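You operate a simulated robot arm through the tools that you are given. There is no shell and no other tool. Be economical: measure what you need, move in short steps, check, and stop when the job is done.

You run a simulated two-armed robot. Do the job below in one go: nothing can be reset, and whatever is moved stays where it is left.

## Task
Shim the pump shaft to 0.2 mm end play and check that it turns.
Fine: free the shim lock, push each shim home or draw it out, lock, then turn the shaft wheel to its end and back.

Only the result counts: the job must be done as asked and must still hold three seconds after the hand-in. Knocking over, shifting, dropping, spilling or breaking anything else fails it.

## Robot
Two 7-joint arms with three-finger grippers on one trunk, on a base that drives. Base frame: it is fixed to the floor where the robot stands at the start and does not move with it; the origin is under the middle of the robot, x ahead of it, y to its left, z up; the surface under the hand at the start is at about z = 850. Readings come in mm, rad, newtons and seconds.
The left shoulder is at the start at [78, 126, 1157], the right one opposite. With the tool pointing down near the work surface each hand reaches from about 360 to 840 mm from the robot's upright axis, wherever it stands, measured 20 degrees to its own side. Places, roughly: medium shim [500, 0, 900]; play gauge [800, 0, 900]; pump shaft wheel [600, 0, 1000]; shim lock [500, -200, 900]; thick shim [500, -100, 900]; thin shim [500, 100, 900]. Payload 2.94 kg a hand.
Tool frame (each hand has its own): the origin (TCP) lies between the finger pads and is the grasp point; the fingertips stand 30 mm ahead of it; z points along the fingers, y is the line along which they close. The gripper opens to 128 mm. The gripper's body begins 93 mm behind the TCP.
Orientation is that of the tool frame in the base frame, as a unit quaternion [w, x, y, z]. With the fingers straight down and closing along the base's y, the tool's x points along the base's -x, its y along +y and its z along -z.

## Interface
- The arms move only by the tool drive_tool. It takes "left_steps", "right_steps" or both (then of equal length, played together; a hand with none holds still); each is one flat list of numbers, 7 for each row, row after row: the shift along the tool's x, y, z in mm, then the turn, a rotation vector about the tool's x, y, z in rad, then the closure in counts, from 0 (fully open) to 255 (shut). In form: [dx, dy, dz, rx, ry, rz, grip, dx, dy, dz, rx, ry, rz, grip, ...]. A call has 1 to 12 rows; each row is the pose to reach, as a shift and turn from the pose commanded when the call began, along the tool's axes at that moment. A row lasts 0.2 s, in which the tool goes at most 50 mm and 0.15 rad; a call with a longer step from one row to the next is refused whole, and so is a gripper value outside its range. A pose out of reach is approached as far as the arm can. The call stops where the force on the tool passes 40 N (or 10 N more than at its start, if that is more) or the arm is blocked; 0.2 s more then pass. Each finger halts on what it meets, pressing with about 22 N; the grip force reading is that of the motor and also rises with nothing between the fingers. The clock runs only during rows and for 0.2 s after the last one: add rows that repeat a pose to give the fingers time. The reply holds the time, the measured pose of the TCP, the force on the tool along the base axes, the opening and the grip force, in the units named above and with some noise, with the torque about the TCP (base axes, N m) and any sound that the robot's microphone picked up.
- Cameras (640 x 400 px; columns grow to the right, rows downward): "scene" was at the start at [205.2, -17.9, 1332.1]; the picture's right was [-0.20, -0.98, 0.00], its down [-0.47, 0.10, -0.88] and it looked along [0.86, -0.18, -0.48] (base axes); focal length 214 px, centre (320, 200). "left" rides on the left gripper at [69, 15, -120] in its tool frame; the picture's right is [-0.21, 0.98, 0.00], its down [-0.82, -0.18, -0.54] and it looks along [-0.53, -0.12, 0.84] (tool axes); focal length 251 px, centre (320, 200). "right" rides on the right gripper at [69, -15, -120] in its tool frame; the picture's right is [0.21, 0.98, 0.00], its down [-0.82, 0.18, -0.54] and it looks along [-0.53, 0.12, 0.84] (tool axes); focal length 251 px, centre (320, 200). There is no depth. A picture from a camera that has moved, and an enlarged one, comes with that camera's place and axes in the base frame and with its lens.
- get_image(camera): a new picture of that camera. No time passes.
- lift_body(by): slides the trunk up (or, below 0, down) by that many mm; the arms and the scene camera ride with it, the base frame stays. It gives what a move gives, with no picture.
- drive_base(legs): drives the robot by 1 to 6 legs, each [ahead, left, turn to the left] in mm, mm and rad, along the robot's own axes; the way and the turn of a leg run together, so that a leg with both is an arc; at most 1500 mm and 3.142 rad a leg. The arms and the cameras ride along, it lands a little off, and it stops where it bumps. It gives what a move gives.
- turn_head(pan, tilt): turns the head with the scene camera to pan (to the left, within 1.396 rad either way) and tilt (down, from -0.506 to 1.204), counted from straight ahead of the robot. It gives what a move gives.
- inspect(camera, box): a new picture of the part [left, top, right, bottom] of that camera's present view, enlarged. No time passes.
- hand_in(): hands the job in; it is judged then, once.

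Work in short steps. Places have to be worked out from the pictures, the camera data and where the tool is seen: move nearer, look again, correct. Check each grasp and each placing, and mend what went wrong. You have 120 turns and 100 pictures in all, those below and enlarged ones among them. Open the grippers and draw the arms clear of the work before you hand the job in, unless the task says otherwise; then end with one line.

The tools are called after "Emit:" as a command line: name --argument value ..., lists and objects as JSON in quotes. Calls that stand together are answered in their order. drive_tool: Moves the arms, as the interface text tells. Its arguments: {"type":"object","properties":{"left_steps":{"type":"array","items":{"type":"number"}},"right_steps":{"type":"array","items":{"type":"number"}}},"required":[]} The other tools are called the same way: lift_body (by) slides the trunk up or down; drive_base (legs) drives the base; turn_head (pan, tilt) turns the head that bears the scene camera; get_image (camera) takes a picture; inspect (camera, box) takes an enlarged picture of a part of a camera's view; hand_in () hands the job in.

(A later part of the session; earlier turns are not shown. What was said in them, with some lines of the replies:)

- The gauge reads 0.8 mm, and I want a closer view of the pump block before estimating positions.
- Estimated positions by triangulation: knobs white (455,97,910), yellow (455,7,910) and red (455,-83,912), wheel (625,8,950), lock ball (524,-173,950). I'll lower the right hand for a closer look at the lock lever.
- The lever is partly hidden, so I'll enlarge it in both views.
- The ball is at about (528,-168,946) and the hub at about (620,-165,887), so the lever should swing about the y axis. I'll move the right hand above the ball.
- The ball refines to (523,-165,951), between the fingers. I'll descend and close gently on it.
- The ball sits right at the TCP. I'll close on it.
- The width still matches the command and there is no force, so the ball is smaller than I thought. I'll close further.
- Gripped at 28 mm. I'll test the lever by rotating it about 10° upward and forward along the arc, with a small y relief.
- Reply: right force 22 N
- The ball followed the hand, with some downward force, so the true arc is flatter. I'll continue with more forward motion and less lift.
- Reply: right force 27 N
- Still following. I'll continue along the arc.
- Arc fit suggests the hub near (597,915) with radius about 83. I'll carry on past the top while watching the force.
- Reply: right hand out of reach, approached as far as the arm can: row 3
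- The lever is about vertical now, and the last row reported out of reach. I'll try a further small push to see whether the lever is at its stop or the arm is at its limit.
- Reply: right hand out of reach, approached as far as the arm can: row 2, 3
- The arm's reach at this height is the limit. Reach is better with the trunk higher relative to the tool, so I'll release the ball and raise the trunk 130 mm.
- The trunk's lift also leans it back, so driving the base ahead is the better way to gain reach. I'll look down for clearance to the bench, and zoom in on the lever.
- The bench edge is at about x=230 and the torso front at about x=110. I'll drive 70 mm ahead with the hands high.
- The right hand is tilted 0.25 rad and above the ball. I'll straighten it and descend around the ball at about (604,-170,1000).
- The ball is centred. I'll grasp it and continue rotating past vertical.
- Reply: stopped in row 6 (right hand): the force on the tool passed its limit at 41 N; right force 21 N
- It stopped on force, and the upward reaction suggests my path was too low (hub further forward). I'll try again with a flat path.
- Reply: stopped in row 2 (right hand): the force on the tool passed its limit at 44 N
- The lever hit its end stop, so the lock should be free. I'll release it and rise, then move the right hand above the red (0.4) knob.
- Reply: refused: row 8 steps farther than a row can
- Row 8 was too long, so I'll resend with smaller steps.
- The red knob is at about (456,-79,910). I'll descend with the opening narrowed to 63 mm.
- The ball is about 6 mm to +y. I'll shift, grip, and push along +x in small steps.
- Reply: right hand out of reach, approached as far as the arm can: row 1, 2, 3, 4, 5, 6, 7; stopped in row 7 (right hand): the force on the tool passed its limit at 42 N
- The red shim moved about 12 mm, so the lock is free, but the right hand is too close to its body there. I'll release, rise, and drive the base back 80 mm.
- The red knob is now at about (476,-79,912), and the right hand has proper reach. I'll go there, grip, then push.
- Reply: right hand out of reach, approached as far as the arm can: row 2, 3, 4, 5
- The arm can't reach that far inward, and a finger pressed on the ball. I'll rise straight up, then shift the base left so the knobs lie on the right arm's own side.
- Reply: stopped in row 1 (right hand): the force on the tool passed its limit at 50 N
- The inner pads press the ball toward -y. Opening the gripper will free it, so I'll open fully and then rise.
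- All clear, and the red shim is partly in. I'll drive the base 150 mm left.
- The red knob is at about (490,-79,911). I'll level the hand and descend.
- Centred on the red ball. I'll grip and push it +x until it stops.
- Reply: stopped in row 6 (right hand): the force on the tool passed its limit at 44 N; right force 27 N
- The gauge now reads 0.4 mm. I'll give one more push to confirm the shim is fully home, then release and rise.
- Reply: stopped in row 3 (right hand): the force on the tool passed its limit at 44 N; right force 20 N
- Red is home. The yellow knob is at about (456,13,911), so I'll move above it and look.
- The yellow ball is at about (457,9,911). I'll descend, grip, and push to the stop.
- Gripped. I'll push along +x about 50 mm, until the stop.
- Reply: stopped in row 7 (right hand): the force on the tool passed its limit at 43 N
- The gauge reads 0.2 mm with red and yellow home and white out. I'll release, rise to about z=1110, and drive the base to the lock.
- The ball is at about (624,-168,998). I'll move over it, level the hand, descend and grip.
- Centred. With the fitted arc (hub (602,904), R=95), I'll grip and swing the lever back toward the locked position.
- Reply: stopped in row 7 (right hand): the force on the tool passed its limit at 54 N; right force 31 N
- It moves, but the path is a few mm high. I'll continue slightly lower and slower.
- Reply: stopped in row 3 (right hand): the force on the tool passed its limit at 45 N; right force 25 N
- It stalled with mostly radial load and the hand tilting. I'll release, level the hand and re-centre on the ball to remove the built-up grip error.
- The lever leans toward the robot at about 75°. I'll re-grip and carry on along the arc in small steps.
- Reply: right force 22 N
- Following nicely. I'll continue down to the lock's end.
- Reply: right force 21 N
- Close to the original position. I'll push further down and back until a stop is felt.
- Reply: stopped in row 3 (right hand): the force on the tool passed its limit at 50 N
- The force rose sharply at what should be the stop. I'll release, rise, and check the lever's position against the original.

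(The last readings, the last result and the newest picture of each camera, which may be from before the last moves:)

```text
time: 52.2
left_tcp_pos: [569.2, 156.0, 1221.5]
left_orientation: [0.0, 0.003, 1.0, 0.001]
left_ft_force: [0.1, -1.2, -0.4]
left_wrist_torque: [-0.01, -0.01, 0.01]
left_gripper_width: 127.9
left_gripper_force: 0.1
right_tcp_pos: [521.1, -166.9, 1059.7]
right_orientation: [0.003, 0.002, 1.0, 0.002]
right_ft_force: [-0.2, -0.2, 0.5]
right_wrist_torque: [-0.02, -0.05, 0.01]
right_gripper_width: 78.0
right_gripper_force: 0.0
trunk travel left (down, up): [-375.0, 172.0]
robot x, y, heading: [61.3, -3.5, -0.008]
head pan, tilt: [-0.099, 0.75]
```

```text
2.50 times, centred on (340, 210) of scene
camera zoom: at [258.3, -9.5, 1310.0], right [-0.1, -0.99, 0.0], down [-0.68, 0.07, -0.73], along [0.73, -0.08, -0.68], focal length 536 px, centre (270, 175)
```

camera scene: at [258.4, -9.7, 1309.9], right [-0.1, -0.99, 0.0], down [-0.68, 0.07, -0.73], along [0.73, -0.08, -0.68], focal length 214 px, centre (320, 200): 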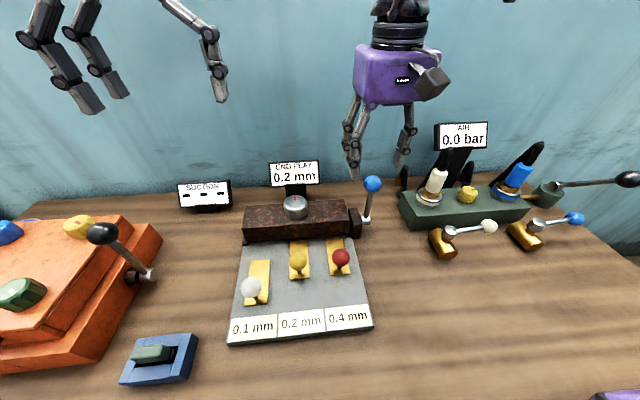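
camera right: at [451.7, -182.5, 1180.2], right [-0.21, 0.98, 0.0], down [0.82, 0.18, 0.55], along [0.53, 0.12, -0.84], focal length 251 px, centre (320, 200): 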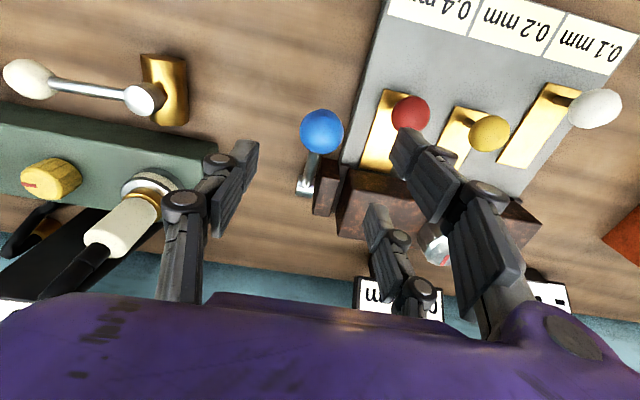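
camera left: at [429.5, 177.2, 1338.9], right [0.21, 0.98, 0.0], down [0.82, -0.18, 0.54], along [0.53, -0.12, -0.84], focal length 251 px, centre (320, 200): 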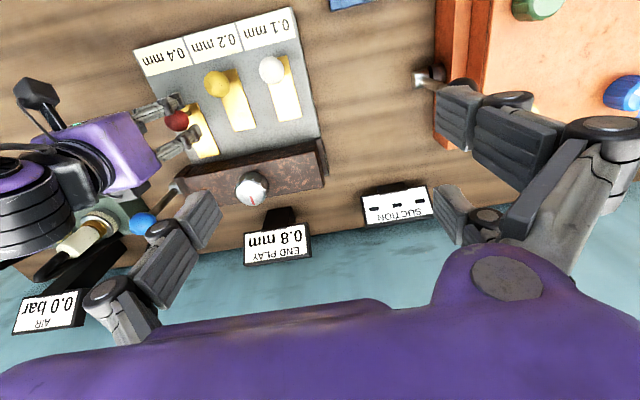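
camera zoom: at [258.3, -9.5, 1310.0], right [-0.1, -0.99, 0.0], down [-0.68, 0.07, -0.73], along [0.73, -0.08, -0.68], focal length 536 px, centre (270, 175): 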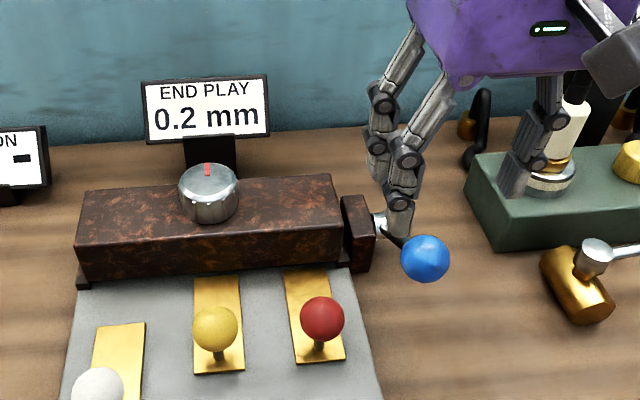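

The lever is back at its original locked position and the gauge shows 0.2 mm. For the wheel, I'll raise the right hand and shift the base left so the wheel is on the right arm's own side.

Emit:
drive_tool --right_steps '[0, 0, -40, 0, 0, 0, 60, 0, 0, -60, 0, 0, 0, 60]'

Emit:
drive_base --legs '[[0, 160, 0]]'

Emit:
drive_tool --right_steps '[-40, 6, 0, 0, 0.006, 0, 60, -80, 12, 0, 0, 0.006, 0, 60, -104, 14, 0, 0, 0.006, 0, 60]'

Emit:
get_image --camera "right"

Emit:
get_image --camera "scene"

```text
time: 52.8
left_tcp_pos: [570.7, 155.7, 1219.8]
left_orientation: [0.0, 0.003, 1.0, 0.001]
left_ft_force: [0.5, 0.7, -0.6]
left_wrist_torque: [-0.03, 0.01, -0.01]
left_gripper_width: 128.0
left_gripper_force: 0.0
right_tcp_pos: [520.8, -167.8, 1119.3]
right_orientation: [0.003, 0.002, 1.0, 0.004]
right_ft_force: [-0.3, -0.1, 0.0]
right_wrist_torque: [0.03, -0.01, 0.02]
right_gripper_width: 98.2
right_gripper_force: 0.1
trunk travel left (down, up): [-375.0, 172.0]
robot x, y, heading: [59.5, 0.2, -0.007]
head pan, tilt: [-0.099, 0.75]
```

```text
time: 54.8
left_tcp_pos: [571.7, 314.6, 1221.2]
left_orientation: [0.001, 0.002, 1.0, 0.0]
left_ft_force: [0.5, 0.6, 0.1]
left_wrist_torque: [-0.01, 0.0, 0.02]
left_gripper_width: 128.0
left_gripper_force: 0.1
right_tcp_pos: [523.4, -10.7, 1118.9]
right_orientation: [0.003, 0.002, 1.0, 0.001]
right_ft_force: [-0.2, -0.4, -0.8]
right_wrist_torque: [-0.01, 0.01, 0.01]
right_gripper_width: 98.1
right_gripper_force: 0.1
trunk travel left (down, up): [-375.0, 172.0]
robot x, y, heading: [62.3, 155.4, -0.003]
head pan, tilt: [-0.099, 0.75]
```

```text
time: 55.6
left_tcp_pos: [572.4, 315.4, 1219.5]
left_orientation: [-0.001, 0.003, 1.0, -0.001]
left_ft_force: [1.1, -0.4, 0.4]
left_wrist_torque: [0.02, 0.03, 0.03]
left_gripper_width: 128.3
left_gripper_force: 0.1
right_tcp_pos: [628.2, 2.7, 1117.9]
right_orientation: [-0.001, 0.002, 1.0, 0.003]
right_ft_force: [-0.5, -0.2, -1.1]
right_wrist_torque: [0.0, 0.03, 0.0]
right_gripper_width: 98.0
right_gripper_force: 0.0
trunk travel left (down, up): [-375.0, 172.0]
robot x, y, heading: [64.8, 156.2, -0.006]
head pan, tilt: [-0.099, 0.75]
```

```text
36 pictures are left
camera right: at [560.4, -12.5, 1239.2], right [-0.21, 0.98, 0.0], down [0.82, 0.17, 0.54], along [0.53, 0.12, -0.84], focal length 251 px, centre (320, 200)
```

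right: 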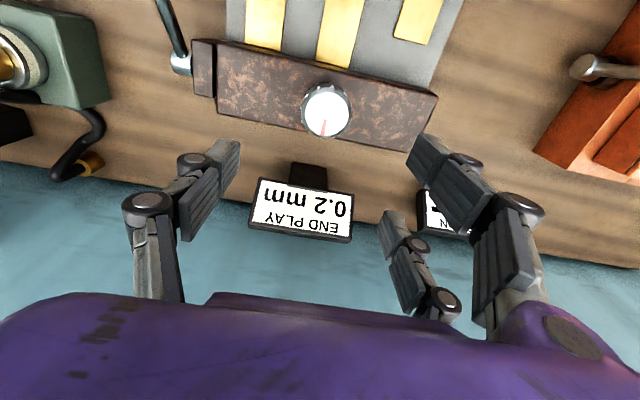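

```text
35 pictures are left
camera scene: at [260.5, 148.4, 1309.8], right [-0.1, -0.99, 0.0], down [-0.68, 0.07, -0.73], along [0.73, -0.08, -0.68], focal length 214 px, centre (320, 200)
```

scene: 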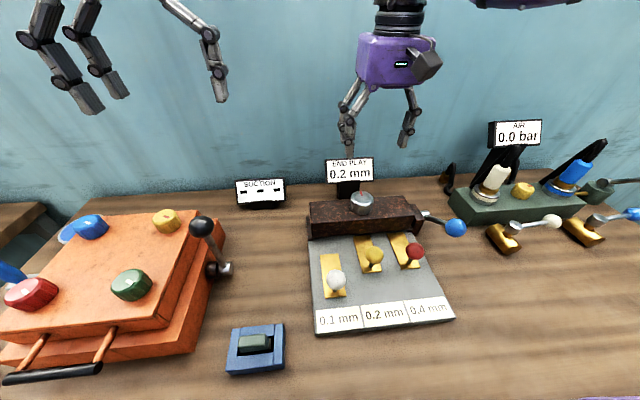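

The wheel's top centre is at about (615,9,976) with a radius of about 23 mm. I'll descend around it and look.

Emit:
drive_tool --right_steps '[13, 6, 45, 0, 0, 0, 60, 13, 6, 90, 0, 0, 0, 60, 13, 6, 120, 0, 0, 0, 60]'

Emit:
get_image --camera "right"

Emit:
inspect --camera "scene" --box '[280, 120, 460, 260]'

```text
time: 56.4
left_tcp_pos: [572.6, 314.3, 1220.2]
left_orientation: [0.0, 0.002, 1.0, 0.001]
left_ft_force: [0.4, 0.4, -0.3]
left_wrist_torque: [0.03, 0.0, -0.02]
left_gripper_width: 128.1
left_gripper_force: 0.1
right_tcp_pos: [614.0, 11.0, 998.8]
right_orientation: [0.0, 0.0, 1.0, 0.003]
right_ft_force: [-0.1, 0.4, -0.2]
right_wrist_torque: [0.01, 0.01, -0.03]
right_gripper_width: 97.9
right_gripper_force: 0.1
trunk travel left (down, up): [-375.0, 172.0]
robot x, y, heading: [64.9, 151.9, -0.001]
head pan, tilt: [-0.099, 0.75]
```

```text
34 pictures are left
camera right: at [545.4, -4.5, 1119.8], right [-0.21, 0.98, 0.0], down [0.82, 0.18, 0.54], along [0.53, 0.12, -0.84], focal length 251 px, centre (320, 200)
```

right: 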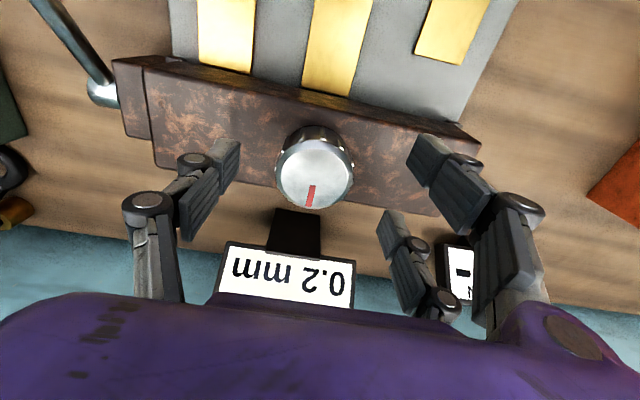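

```text
2.86 times, centred on (370, 190) of scene
camera zoom: at [260.1, 148.7, 1309.8], right [-0.1, -0.99, 0.0], down [-0.68, 0.07, -0.73], along [0.73, -0.08, -0.68], focal length 613 px, centre (177, 229)
```

zoom: 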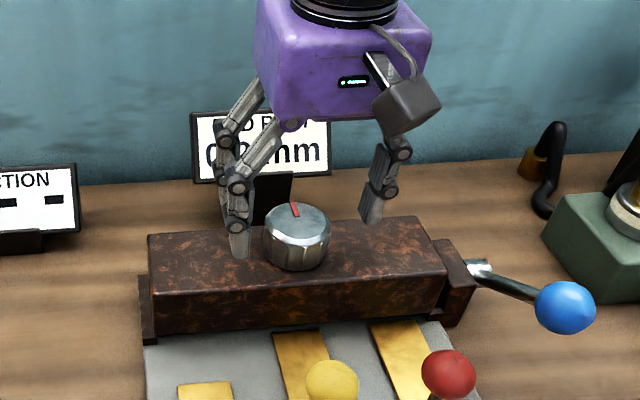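

The wheel is at about (618,10,974) with radius 25 mm, and the block top is near z=943. I'll lower so the tips are at about z=950, then close.

Emit:
drive_tool --right_steps '[-4, 0, 10, 0, 0, 0, 60, -4, 0, 19, 0, 0, 0, 100, -4, 0, 19, 0, 0, 0, 160, -4, 0, 19, 0, 0, 0, 200, -4, 0, 19, 0, 0, 0, 200]'

Emit:
get_image --camera "right"

```text
time: 57.6
left_tcp_pos: [570.9, 313.9, 1220.7]
left_orientation: [0.001, 0.002, 1.0, -0.001]
left_ft_force: [0.4, 0.5, -0.2]
left_wrist_torque: [-0.01, -0.04, 0.01]
left_gripper_width: 128.2
left_gripper_force: 0.2
right_tcp_pos: [616.7, 8.7, 980.7]
right_orientation: [0.001, 0.001, 1.0, 0.001]
right_ft_force: [1.3, -9.6, 3.8]
right_wrist_torque: [-0.4, -0.28, -0.07]
right_gripper_width: 53.2
right_gripper_force: 44.7
trunk travel left (down, up): [-375.0, 172.0]
robot x, y, heading: [59.3, 156.8, -0.006]
head pan, tilt: [-0.099, 0.75]
```

```text
32 pictures are left
camera right: at [548.7, -6.8, 1101.7], right [-0.21, 0.98, 0.0], down [0.82, 0.17, 0.54], along [0.53, 0.12, -0.84], focal length 251 px, centre (320, 200)
```

right: 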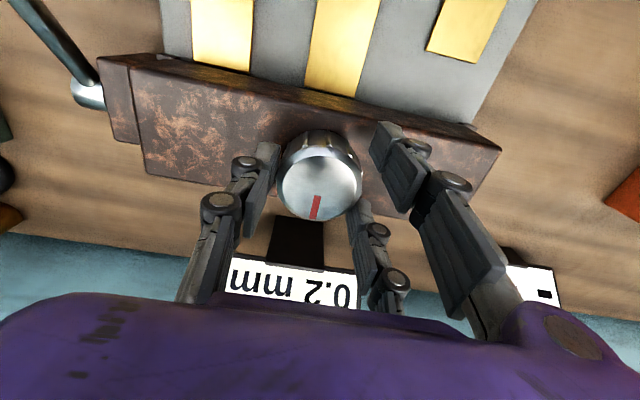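

Gripped at 53 mm, which matches the wheel. I'll try turning in one direction by about 0.5 rad.

Emit:
drive_tool --right_steps '[0, 0, 0, 0, 0, 0.1, 210, 0, 0, 0, 0, 0, 0.2, 210, 0, 0, 0, 0, 0, 0.3, 210, 0, 0, 0, 0, 0, 0.4, 210, 0, 0, 0, 0, 0, 0.5, 210]'

Emit:
get_image --camera "right"

Emit:
inspect --camera "scene" --box '[280, 120, 460, 260]'

```text
time: 58.8
left_tcp_pos: [570.2, 315.6, 1220.0]
left_orientation: [0.0, 0.001, 1.0, -0.001]
left_ft_force: [0.1, 0.0, -0.5]
left_wrist_torque: [0.0, -0.01, 0.01]
left_gripper_width: 128.1
left_gripper_force: 0.0
right_tcp_pos: [617.4, 11.6, 980.9]
right_orientation: [0.0, 0.25, 0.968, 0.003]
right_ft_force: [-0.2, 2.3, 0.3]
right_wrist_torque: [-0.16, -0.53, 0.0]
right_gripper_width: 53.1
right_gripper_force: 45.3
trunk travel left (down, up): [-375.0, 172.0]
robot x, y, heading: [62.3, 156.9, -0.004]
head pan, tilt: [-0.099, 0.75]
```

```text
31 pictures are left
camera right: at [550.5, 31.1, 1102.0], right [0.28, 0.96, 0.01], down [0.81, -0.24, 0.54], along [0.52, -0.15, -0.84], focal length 251 px, centre (320, 200)
```

right: 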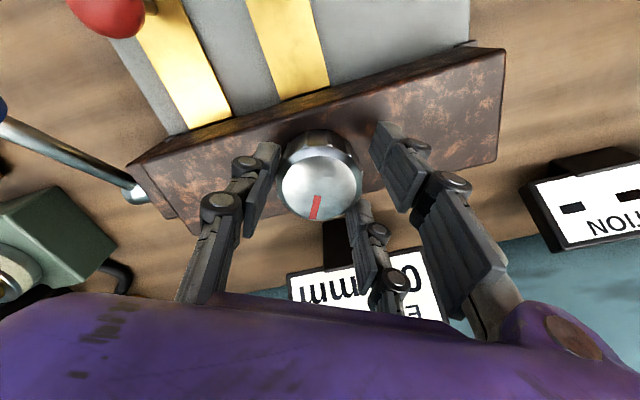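

```text
2.86 times, centred on (370, 190) of scene
camera zoom: at [259.7, 149.3, 1309.9], right [-0.1, -0.99, 0.0], down [-0.68, 0.07, -0.73], along [0.73, -0.08, -0.68], focal length 613 px, centre (177, 229)
```

zoom: 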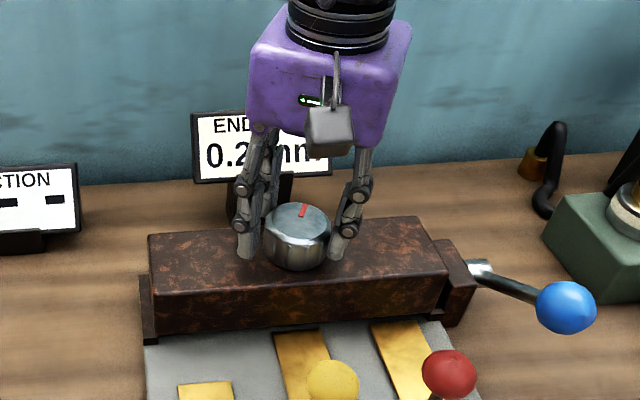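

The wheel turns freely with the hand. I'll continue in this direction.

Emit:
drive_tool --right_steps '[0, 0, 0, 0, 0, 0.12, 210, 0, 0, 0, 0, 0, 0.24, 210, 0, 0, 0, 0, 0, 0.36, 210, 0, 0, 0, 0, 0, 0.48, 210, 0, 0, 0, 0, 0, 0.6, 210, 0, 0, 0, 0, 0, 0.72, 210, 0, 0, 0, 0, 0, 0.84, 210, 0, 0, 0, 0, 0, 0.96, 210]'

Emit:
get_image --camera "right"

Emit:
inspect --camera "scene" --box '[280, 120, 460, 260]'

```text
time: 60.6
left_tcp_pos: [572.6, 314.9, 1220.0]
left_orientation: [-0.001, 0.003, 1.0, 0.0]
left_ft_force: [-0.6, 0.8, -0.5]
left_wrist_torque: [0.0, -0.01, 0.02]
left_gripper_width: 127.6
left_gripper_force: 0.1
right_tcp_pos: [621.6, 8.2, 981.6]
right_orientation: [0.0, 0.669, 0.743, 0.003]
right_ft_force: [24.7, -0.4, 18.2]
right_wrist_torque: [-0.6, -0.91, 0.02]
right_gripper_width: 49.6
right_gripper_force: 44.4
trunk travel left (down, up): [-375.0, 172.0]
robot x, y, heading: [60.1, 157.8, -0.005]
head pan, tilt: [-0.099, 0.75]
```

```text
29 pictures are left
camera right: at [598.9, 76.2, 1102.3], right [0.95, 0.32, 0.01], down [0.26, -0.8, 0.54], along [0.17, -0.51, -0.84], focal length 251 px, centre (320, 200)
```

right: 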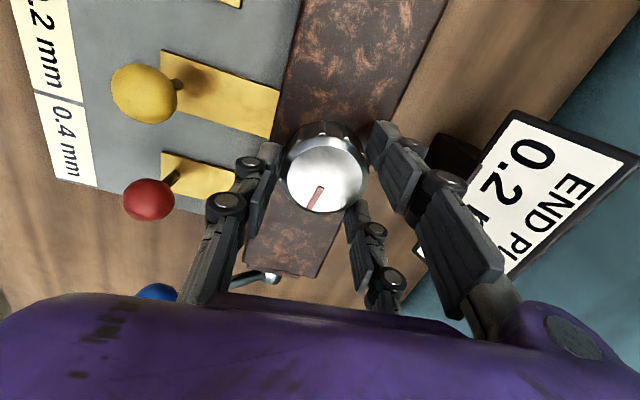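

```text
2.86 times, centred on (370, 190) of scene
camera zoom: at [261.7, 149.0, 1309.7], right [-0.1, -0.99, 0.0], down [-0.68, 0.07, -0.73], along [0.73, -0.08, -0.68], focal length 613 px, centre (177, 229)
```

zoom: 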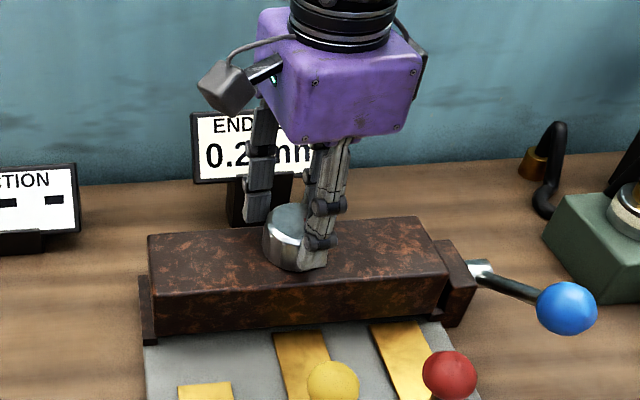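

Now turned about 1.47 rad, with some sideways load. I'll shift +x a few mm (tool y) to centre, and keep turning to see whether an end is reached.

Emit:
drive_tool --right_steps '[0, 4, -1, 0, 0, 0, 210, 0, 4, -1, 0, 0, 0.12, 210, 0, 4, -1, 0, 0, 0.24, 210, 0, 4, -1, 0, 0, 0.36, 210]'

Emit:
get_image --camera "right"

```text
time: 61.6
left_tcp_pos: [571.6, 315.5, 1220.9]
left_orientation: [0.0, 0.002, 1.0, 0.001]
left_ft_force: [0.7, -0.5, 0.3]
left_wrist_torque: [-0.04, -0.02, -0.01]
left_gripper_width: 128.1
left_gripper_force: 0.1
right_tcp_pos: [620.9, 10.3, 981.0]
right_orientation: [-0.002, 0.791, 0.612, 0.001]
right_ft_force: [3.7, -1.2, 4.6]
right_wrist_torque: [0.14, -1.03, 0.02]
right_gripper_width: 48.8
right_gripper_force: 44.8
trunk travel left (down, up): [-375.0, 172.0]
robot x, y, heading: [63.8, 153.8, 0.001]
head pan, tilt: [-0.099, 0.75]
```

```text
27 pictures are left
camera right: at [624.9, 80.3, 1101.9], right [1.0, -0.04, 0.0], down [-0.03, -0.84, 0.54], along [-0.02, -0.54, -0.84], focal length 251 px, centre (320, 200)
```

right: 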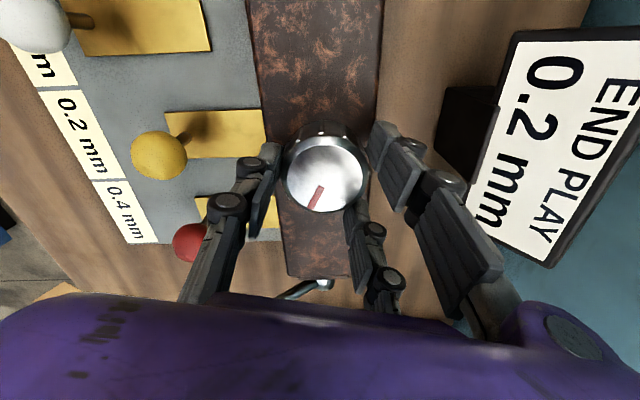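

The wheel still follows, with little force (total 1.82 rad). I'll continue.

Emit:
drive_tool --right_steps '[0, 0, 0, 0, 0, 0.12, 210, 0, 0, 0, 0, 0, 0.24, 210, 0, 0, 0, 0, 0, 0.36, 210, 0, 0, 0, 0, 0, 0.48, 210, 0, 0, 0, 0, 0, 0.6, 210, 0, 0, 0, 0, 0, 0.72, 210]'

Emit:
get_image --camera "right"

```text
time: 63.0
left_tcp_pos: [572.1, 316.5, 1220.0]
left_orientation: [-0.001, 0.002, 1.0, -0.001]
left_ft_force: [-1.0, 0.2, 0.3]
left_wrist_torque: [0.02, 0.01, 0.0]
left_gripper_width: 127.6
left_gripper_force: 0.1
right_tcp_pos: [622.0, 11.1, 981.2]
right_orientation: [-0.002, 0.955, 0.295, 0.0]
right_ft_force: [1.5, 11.5, -11.9]
right_wrist_torque: [0.96, -0.74, -0.02]
right_gripper_width: 48.8
right_gripper_force: 44.7
trunk travel left (down, up): [-375.0, 172.0]
robot x, y, heading: [61.8, 155.4, -0.0]
head pan, tilt: [-0.099, 0.75]
```

```text
26 pictures are left
camera right: at [671.6, 62.6, 1101.9], right [0.73, -0.69, 0.0], down [-0.58, -0.61, 0.54], along [-0.37, -0.39, -0.84], focal length 251 px, centre (320, 200)
```

right: 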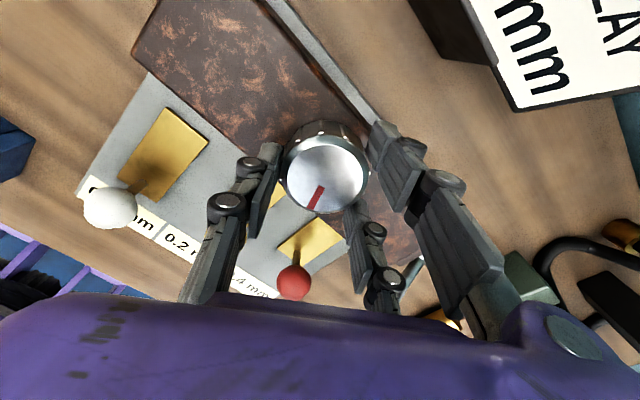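

Still following (2.54 rad). I'll continue in the same direction.

Emit:
drive_tool --right_steps '[0, 0, 0, 0, 0, 0.12, 210, 0, 0, 0, 0, 0, 0.24, 210, 0, 0, 0, 0, 0, 0.36, 210, 0, 0, 0, 0, 0, 0.48, 210, 0, 0, 0, 0, 0, 0.6, 210, 0, 0, 0, 0, 0, 0.72, 210]'

Emit:
get_image --camera "right"

```text
time: 64.4
left_tcp_pos: [573.4, 316.7, 1220.0]
left_orientation: [-0.001, 0.003, 1.0, -0.002]
left_ft_force: [0.3, -1.2, 0.3]
left_wrist_torque: [0.01, 0.0, 0.0]
left_gripper_width: 128.2
left_gripper_force: 0.1
right_tcp_pos: [624.4, 12.7, 980.1]
right_orientation: [-0.001, 0.998, -0.061, 0.0]
right_ft_force: [7.5, 14.7, -20.8]
right_wrist_torque: [0.32, -0.88, 0.01]
right_gripper_width: 48.6
right_gripper_force: 44.7
trunk travel left (down, up): [-375.0, 172.0]
robot x, y, heading: [62.0, 157.7, -0.0]
head pan, tilt: [-0.099, 0.75]
```

```text
25 pictures are left
camera right: at [695.3, 18.4, 1101.8], right [0.09, -1.0, 0.0], down [-0.84, -0.08, 0.54], along [-0.54, -0.05, -0.84], focal length 251 px, centre (320, 200)
```

right: 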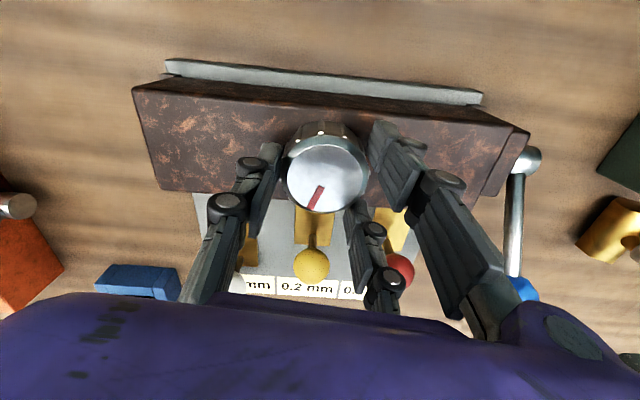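

Past 180° and still no end. I'll continue.

Emit:
drive_tool --right_steps '[0, 0, 0, 0, 0, 0.12, 210, 0, 0, 0, 0, 0, 0.24, 210, 0, 0, 0, 0, 0, 0.36, 210, 0, 0, 0, 0, 0, 0.48, 210, 0, 0, 0, 0, 0, 0.6, 210, 0, 0, 0, 0, 0, 0.72, 210, 0, 0, 0, 0, 0, 0.84, 210]'

Emit:
get_image --camera "right"

```text
time: 66.0
left_tcp_pos: [574.2, 317.2, 1219.1]
left_orientation: [-0.002, 0.003, 1.0, -0.001]
left_ft_force: [0.4, 0.1, -0.1]
left_wrist_torque: [0.0, 0.0, -0.01]
left_gripper_width: 127.9
left_gripper_force: 0.1
right_tcp_pos: [625.9, 11.8, 980.4]
right_orientation: [-0.002, 0.886, -0.463, -0.001]
right_ft_force: [21.2, 12.6, -16.0]
right_wrist_torque: [-0.43, -0.76, -0.01]
right_gripper_width: 48.8
right_gripper_force: 45.2
trunk travel left (down, up): [-375.0, 172.0]
robot x, y, heading: [61.1, 158.6, -0.003]
head pan, tilt: [-0.099, 0.75]
```

```text
24 pictures are left
camera right: at [678.6, -37.4, 1101.6], right [-0.68, -0.73, 0.0], down [-0.62, 0.57, 0.54], along [-0.4, 0.37, -0.84], focal length 251 px, centre (320, 200)
```

right: 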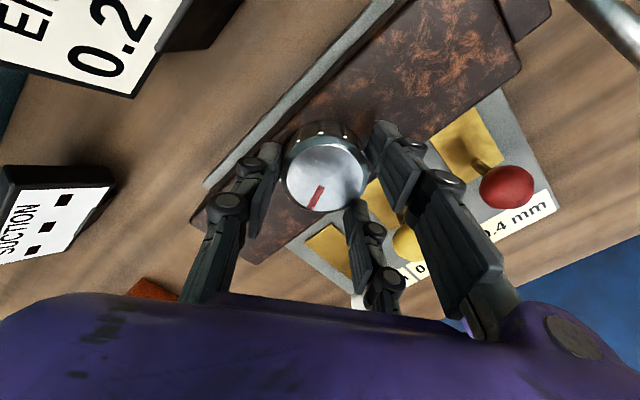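

4.1 rad and still following. I'll recentre a few mm and continue.

Emit:
drive_tool --right_steps '[0.5, -4, 1, 0, 0, 0.12, 210, 0.5, -4, 1, 0, 0, 0.24, 210, 0.5, -4, 1, 0, 0, 0.36, 210, 0.5, -4, 1, 0, 0, 0.48, 210, 0.5, -4, 1, 0, 0, 0.6, 210, 0.5, -4, 1, 0, 0, 0.72, 210, 0.5, -4, 1, 0, 0, 0.84, 210]'

Emit:
get_image --camera "right"

```text
time: 67.6
left_tcp_pos: [573.0, 313.8, 1220.6]
left_orientation: [-0.001, 0.002, 1.0, 0.001]
left_ft_force: [0.5, 0.8, -0.3]
left_wrist_torque: [-0.01, -0.02, -0.01]
left_gripper_width: 128.2
left_gripper_force: 0.0
right_tcp_pos: [626.3, 10.1, 978.8]
right_orientation: [0.002, -0.62, 0.784, 0.001]
right_ft_force: [11.2, -15.8, 2.3]
right_wrist_torque: [-0.42, -0.26, 1.05]
right_gripper_width: 49.0
right_gripper_force: 45.2
trunk travel left (down, up): [-375.0, 172.0]
robot x, y, heading: [61.9, 156.6, -0.006]
head pan, tilt: [-0.099, 0.75]
```

```text
23 pictures are left
camera right: at [626.3, -62.1, 1100.6], right [-1.0, 0.02, 0.0], down [0.01, 0.84, 0.54], along [0.01, 0.54, -0.84], focal length 251 px, centre (320, 200)
```

right: 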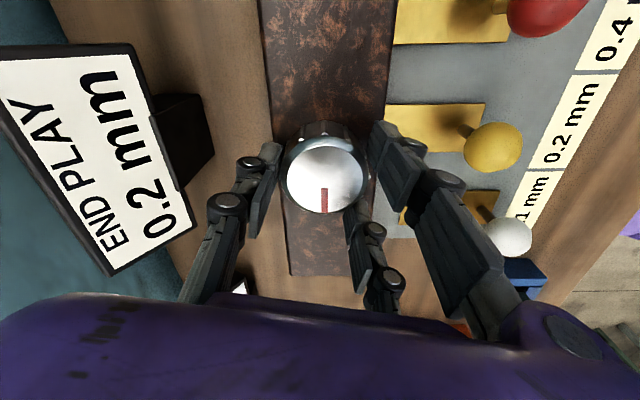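

Torque rose to 1 Nm and the mark slipped relative to the hand, so the end stop is reached at 270° (mark now pointing +y). Now I'll turn back.

Emit:
drive_tool --right_steps '[0, 0, 0, 0, 0, -0.14, 210, 0, 0, 0, 0, 0, -0.28, 210, 0, 0, 0, 0, 0, -0.42, 210, 0, 0, 0, 0, 0, -0.56, 210, 0, 0, 0, 0, 0, -0.7, 210, 0, 0, 0, 0, 0, -0.84, 210, 0, 0, 0, 0, 0, -0.98, 210, 0, 0, 0, 0, 0, -1.12, 210, 0, 0, 0, 0, 0, -1.26, 210, 0, 0, 0, 0, 0, -1.4, 210]'

Emit:
get_image --camera "right"

```text
time: 69.8
left_tcp_pos: [570.7, 314.4, 1220.5]
left_orientation: [-0.001, 0.002, 1.0, 0.0]
left_ft_force: [0.0, 0.2, 0.0]
left_wrist_torque: [-0.02, 0.01, 0.02]
left_gripper_width: 128.0
left_gripper_force: 0.1
right_tcp_pos: [624.4, 13.9, 979.0]
right_orientation: [-0.002, 0.98, -0.198, -0.002]
right_ft_force: [-1.0, -4.4, -13.6]
right_wrist_torque: [-0.18, 1.01, -0.01]
right_gripper_width: 48.7
right_gripper_force: 44.9
trunk travel left (down, up): [-375.0, 172.0]
robot x, y, heading: [63.6, 156.9, -0.002]
head pan, tilt: [-0.099, 0.75]
```

```text
22 pictures are left
camera right: at [695.8, -1.3, 1100.6], right [-0.18, -0.98, 0.0], down [-0.83, 0.15, 0.54], along [-0.53, 0.1, -0.84], focal length 251 px, centre (320, 200)
```

right: 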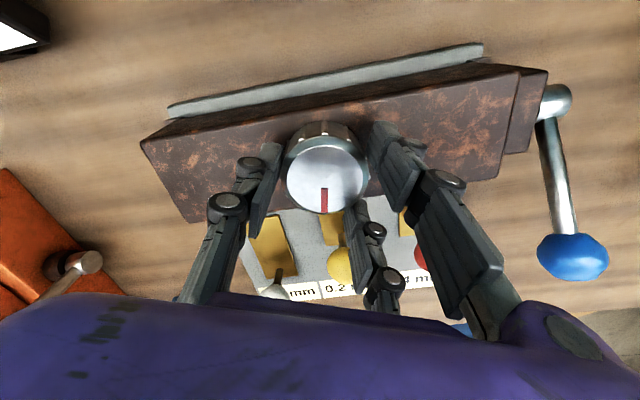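

It turns back freely. I'll continue.

Emit:
drive_tool --right_steps '[0, 0, 0, 0, 0, -0.14, 210, 0, 0, 0, 0, 0, -0.28, 210, 0, 0, 0, 0, 0, -0.42, 210, 0, 0, 0, 0, 0, -0.56, 210, 0, 0, 0, 0, 0, -0.7, 210, 0, 0, 0, 0, 0, -0.84, 210, 0, 0, 0, 0, 0, -0.98, 210, 0, 0, 0, 0, 0, -1.12, 210, 0, 0, 0, 0, 0, -1.26, 210, 0, 0, 0, 0, 0, -1.4, 210]'

Emit:
get_image --camera "right"

```text
time: 72.0
left_tcp_pos: [569.1, 314.2, 1221.5]
left_orientation: [0.001, 0.002, 1.0, 0.0]
left_ft_force: [1.5, 0.4, 0.4]
left_wrist_torque: [0.03, 0.0, -0.01]
left_gripper_width: 128.0
left_gripper_force: 0.1
right_tcp_pos: [622.2, 10.8, 980.2]
right_orientation: [-0.002, 0.877, 0.48, -0.002]
right_ft_force: [-29.4, -1.6, -24.7]
right_wrist_torque: [-0.89, 0.71, -0.06]
right_gripper_width: 48.6
right_gripper_force: 45.3
trunk travel left (down, up): [-375.0, 172.0]
robot x, y, heading: [58.7, 156.8, -0.003]
head pan, tilt: [-0.099, 0.75]
```

```text
21 pictures are left
camera right: at [647.7, 77.3, 1101.0], right [0.94, -0.35, -0.01], down [-0.29, -0.79, 0.54], along [-0.19, -0.51, -0.84], focal length 251 px, centre (320, 200)
```

right: 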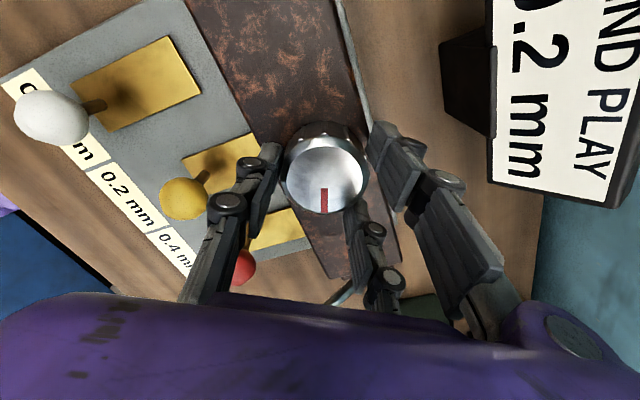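

Following. I'll relieve the sideways load by 4 mm and continue.

Emit:
drive_tool --right_steps '[-2.2, -3.4, 1, 0, 0, -0.12, 210, -2.2, -3.4, 1, 0, 0, -0.26, 210, -2.2, -3.4, 1, 0, 0, -0.4, 210, -2.2, -3.4, 1, 0, 0, -0.54, 210, -2.2, -3.4, 1, 0, 0, -0.68, 210, -2.2, -3.4, 1, 0, 0, -0.82, 210, -2.2, -3.4, 1, 0, 0, -0.96, 210, -2.2, -3.4, 1, 0, 0, -1.1, 210, -2.2, -3.4, 1, 0, 0, -1.24, 210, -2.2, -3.4, 1, 0, 0, -1.38, 210, -2.2, -3.4, 1, 0, 0, -1.52, 210]'

Emit:
get_image --camera "right"

```text
time: 74.4
left_tcp_pos: [572.5, 312.3, 1221.0]
left_orientation: [0.0, 0.003, 1.0, 0.002]
left_ft_force: [-0.2, 0.0, 0.1]
left_wrist_torque: [0.0, 0.02, -0.03]
left_gripper_width: 128.0
left_gripper_force: 0.0
right_tcp_pos: [621.0, 9.2, 980.7]
right_orientation: [0.0, 0.306, 0.952, 0.002]
right_ft_force: [3.8, -31.1, 4.0]
right_wrist_torque: [-0.39, 0.65, -0.06]
right_gripper_width: 48.7
right_gripper_force: 44.8
trunk travel left (down, up): [-375.0, 172.0]
robot x, y, heading: [58.5, 157.0, -0.006]
head pan, tilt: [-0.099, 0.75]
```

```text
20 pictures are left
camera right: at [557.8, 34.8, 1101.3], right [0.4, 0.92, 0.0], down [0.77, -0.33, 0.54], along [0.5, -0.21, -0.84], focal length 251 px, centre (320, 200)
```

right: 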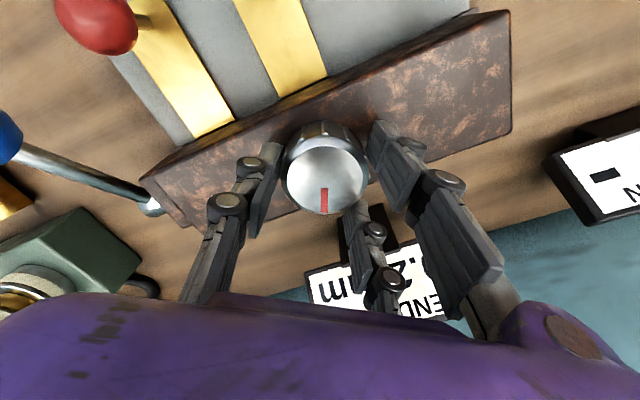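

The mark is about 0.4 rad from its start. I'll finish the return slightly beyond and watch the torque for the stop.

Emit:
drive_tool --right_steps '[-1.7, -2.4, 0, 0, 0, -0.12, 210, -1.7, -2.4, 0, 0, 0, -0.24, 210, -1.7, -2.4, 0, 0, 0, -0.34, 210, -1.7, -2.4, 0, 0, 0, -0.42, 210, -1.7, -2.4, 0, 0, 0, -0.5, 210]'

Emit:
get_image --camera "right"

```text
time: 75.6
left_tcp_pos: [571.5, 311.7, 1220.4]
left_orientation: [-0.001, 0.003, 1.0, 0.002]
left_ft_force: [-0.6, -0.5, 0.4]
left_wrist_torque: [-0.02, 0.01, -0.02]
left_gripper_width: 127.8
left_gripper_force: 0.0
right_tcp_pos: [622.7, 6.7, 980.6]
right_orientation: [0.002, 0.062, 0.998, 0.003]
right_ft_force: [15.2, -23.2, 8.9]
right_wrist_torque: [-0.41, -0.28, -1.68]
right_gripper_width: 49.1
right_gripper_force: 44.9
trunk travel left (down, up): [-375.0, 172.0]
robot x, y, heading: [59.6, 157.2, -0.009]
head pan, tilt: [-0.099, 0.75]
```

```text
19 pictures are left
camera right: at [553.4, -0.6, 1100.6], right [-0.09, 1.0, 0.01], down [0.84, 0.07, 0.55], along [0.54, 0.05, -0.84], focal length 251 px, centre (320, 200)
```

right: 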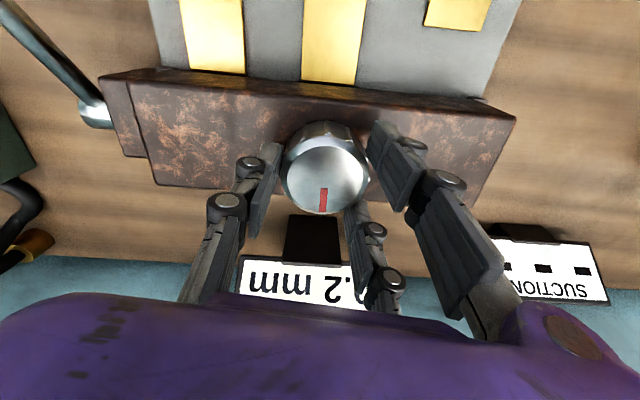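

Torque of -1.7 Nm: the wheel is back at its start stop. I'll release and rise clear.

Emit:
drive_tool --right_steps '[0, 0, 0, 0, 0, 0.02, 170, 0, 0, 0, 0, 0, 0.02, 110, 0, 0, 0, 0, 0, 0.02, 60, 0, 0, 0, 0, 0, 0.02, 60, 0, 0, -40, 0, 0, 0.02, 60, 0, 0, -85, 0, 0, 0.02, 60, 0, 0, -130, 0, 0, 0.02, 60, 0, 0, -170, 0, 0, 0.02, 60]'

Emit:
drive_tool --right_steps '[40, 0, -10, 0, 0, 0, 40, 85, -20, -30, 0, 0, 0, 20, 120, -50, -30, 0, 0, 0, 0, 120, -95, -30, 0, 0, 0, 0, 120, -140, -30, 0, 0, 0, 0]'

Emit:
inspect --camera "scene" --box '[280, 140, 480, 340]'

```text
time: 77.4
left_tcp_pos: [572.0, 314.7, 1220.1]
left_orientation: [0.0, 0.003, 1.0, 0.001]
left_ft_force: [0.8, 0.3, 1.1]
left_wrist_torque: [0.0, 0.01, 0.0]
left_gripper_width: 128.2
left_gripper_force: 0.0
right_tcp_pos: [620.8, 9.3, 1151.1]
right_orientation: [-0.001, 0.072, 0.997, 0.003]
right_ft_force: [-0.4, 0.5, -0.1]
right_wrist_torque: [0.02, 0.03, 0.0]
right_gripper_width: 98.0
right_gripper_force: 0.1
trunk travel left (down, up): [-375.0, 172.0]
robot x, y, heading: [62.0, 157.9, 0.0]
head pan, tilt: [-0.099, 0.75]
```

```text
refused: row 2 steps farther than a row can; nothing moved
```

```text
2.00 times, centred on (380, 240) of scene
camera zoom: at [259.5, 148.8, 1309.9], right [-0.1, -0.99, 0.0], down [-0.68, 0.07, -0.73], along [0.73, -0.08, -0.68], focal length 429 px, centre (200, 120)
```

zoom: 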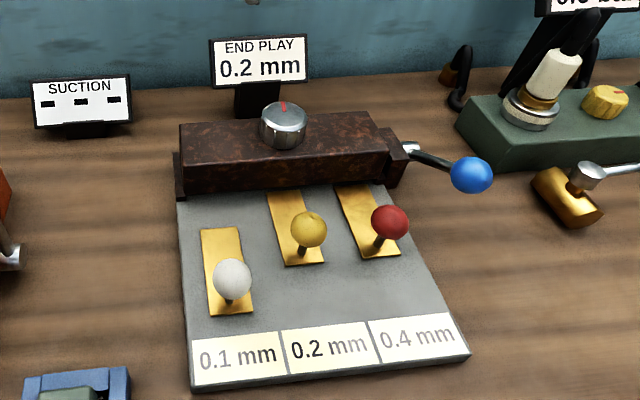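

Everything reads correctly: 0.2 mm, 0.4 and 0.2 shims home, 0.1 out, lever locked (matches its original position within 1 mm), wheel back at its start. I'll draw the right arm back and open it.

Emit:
drive_tool --right_steps '[30, 0, -10, 0, 0, 0, 40, 60, 0, -30, 0, 0, 0, 20, 90, -10, -50, 0, 0, 0, 0, 110, -40, -60, 0, 0, 0, 0]'

Emit:
get_image --camera "scene"

```text
time: 78.4
left_tcp_pos: [569.8, 314.2, 1220.6]
left_orientation: [0.0, 0.003, 1.0, 0.0]
left_ft_force: [-0.1, -1.0, 0.1]
left_wrist_torque: [0.07, -0.02, 0.0]
left_gripper_width: 128.2
left_gripper_force: 0.1
right_tcp_pos: [505.0, -17.2, 1210.0]
right_orientation: [0.0, 0.072, 0.997, 0.003]
right_ft_force: [0.1, -0.4, 0.5]
right_wrist_torque: [0.05, -0.04, 0.01]
right_gripper_width: 128.1
right_gripper_force: 0.0
trunk travel left (down, up): [-375.0, 172.0]
robot x, y, heading: [60.8, 159.6, 0.001]
head pan, tilt: [-0.099, 0.75]
```

```text
17 pictures are left
camera scene: at [258.6, 147.0, 1310.0], right [-0.1, -0.99, 0.0], down [-0.68, 0.07, -0.73], along [0.73, -0.07, -0.68], focal length 214 px, centre (320, 200)
```

scene: 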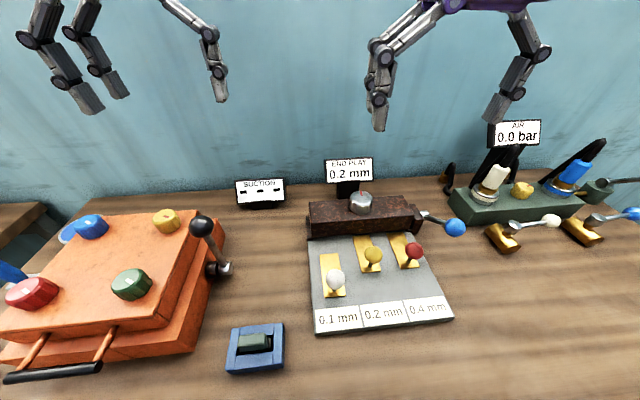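

Both arms are clear with the grippers open, and nothing else has been disturbed. Handing in.

Emit:
hand_in

```text
The job is handed in.
```

The pump shaft is shimmed to 0.2 mm end play: the 0.4 and 0.2 mm shims are home, the 0.1 mm shim is out, and the lock is closed. The shaft wheel turned about 270° to its end stop and back to its start.
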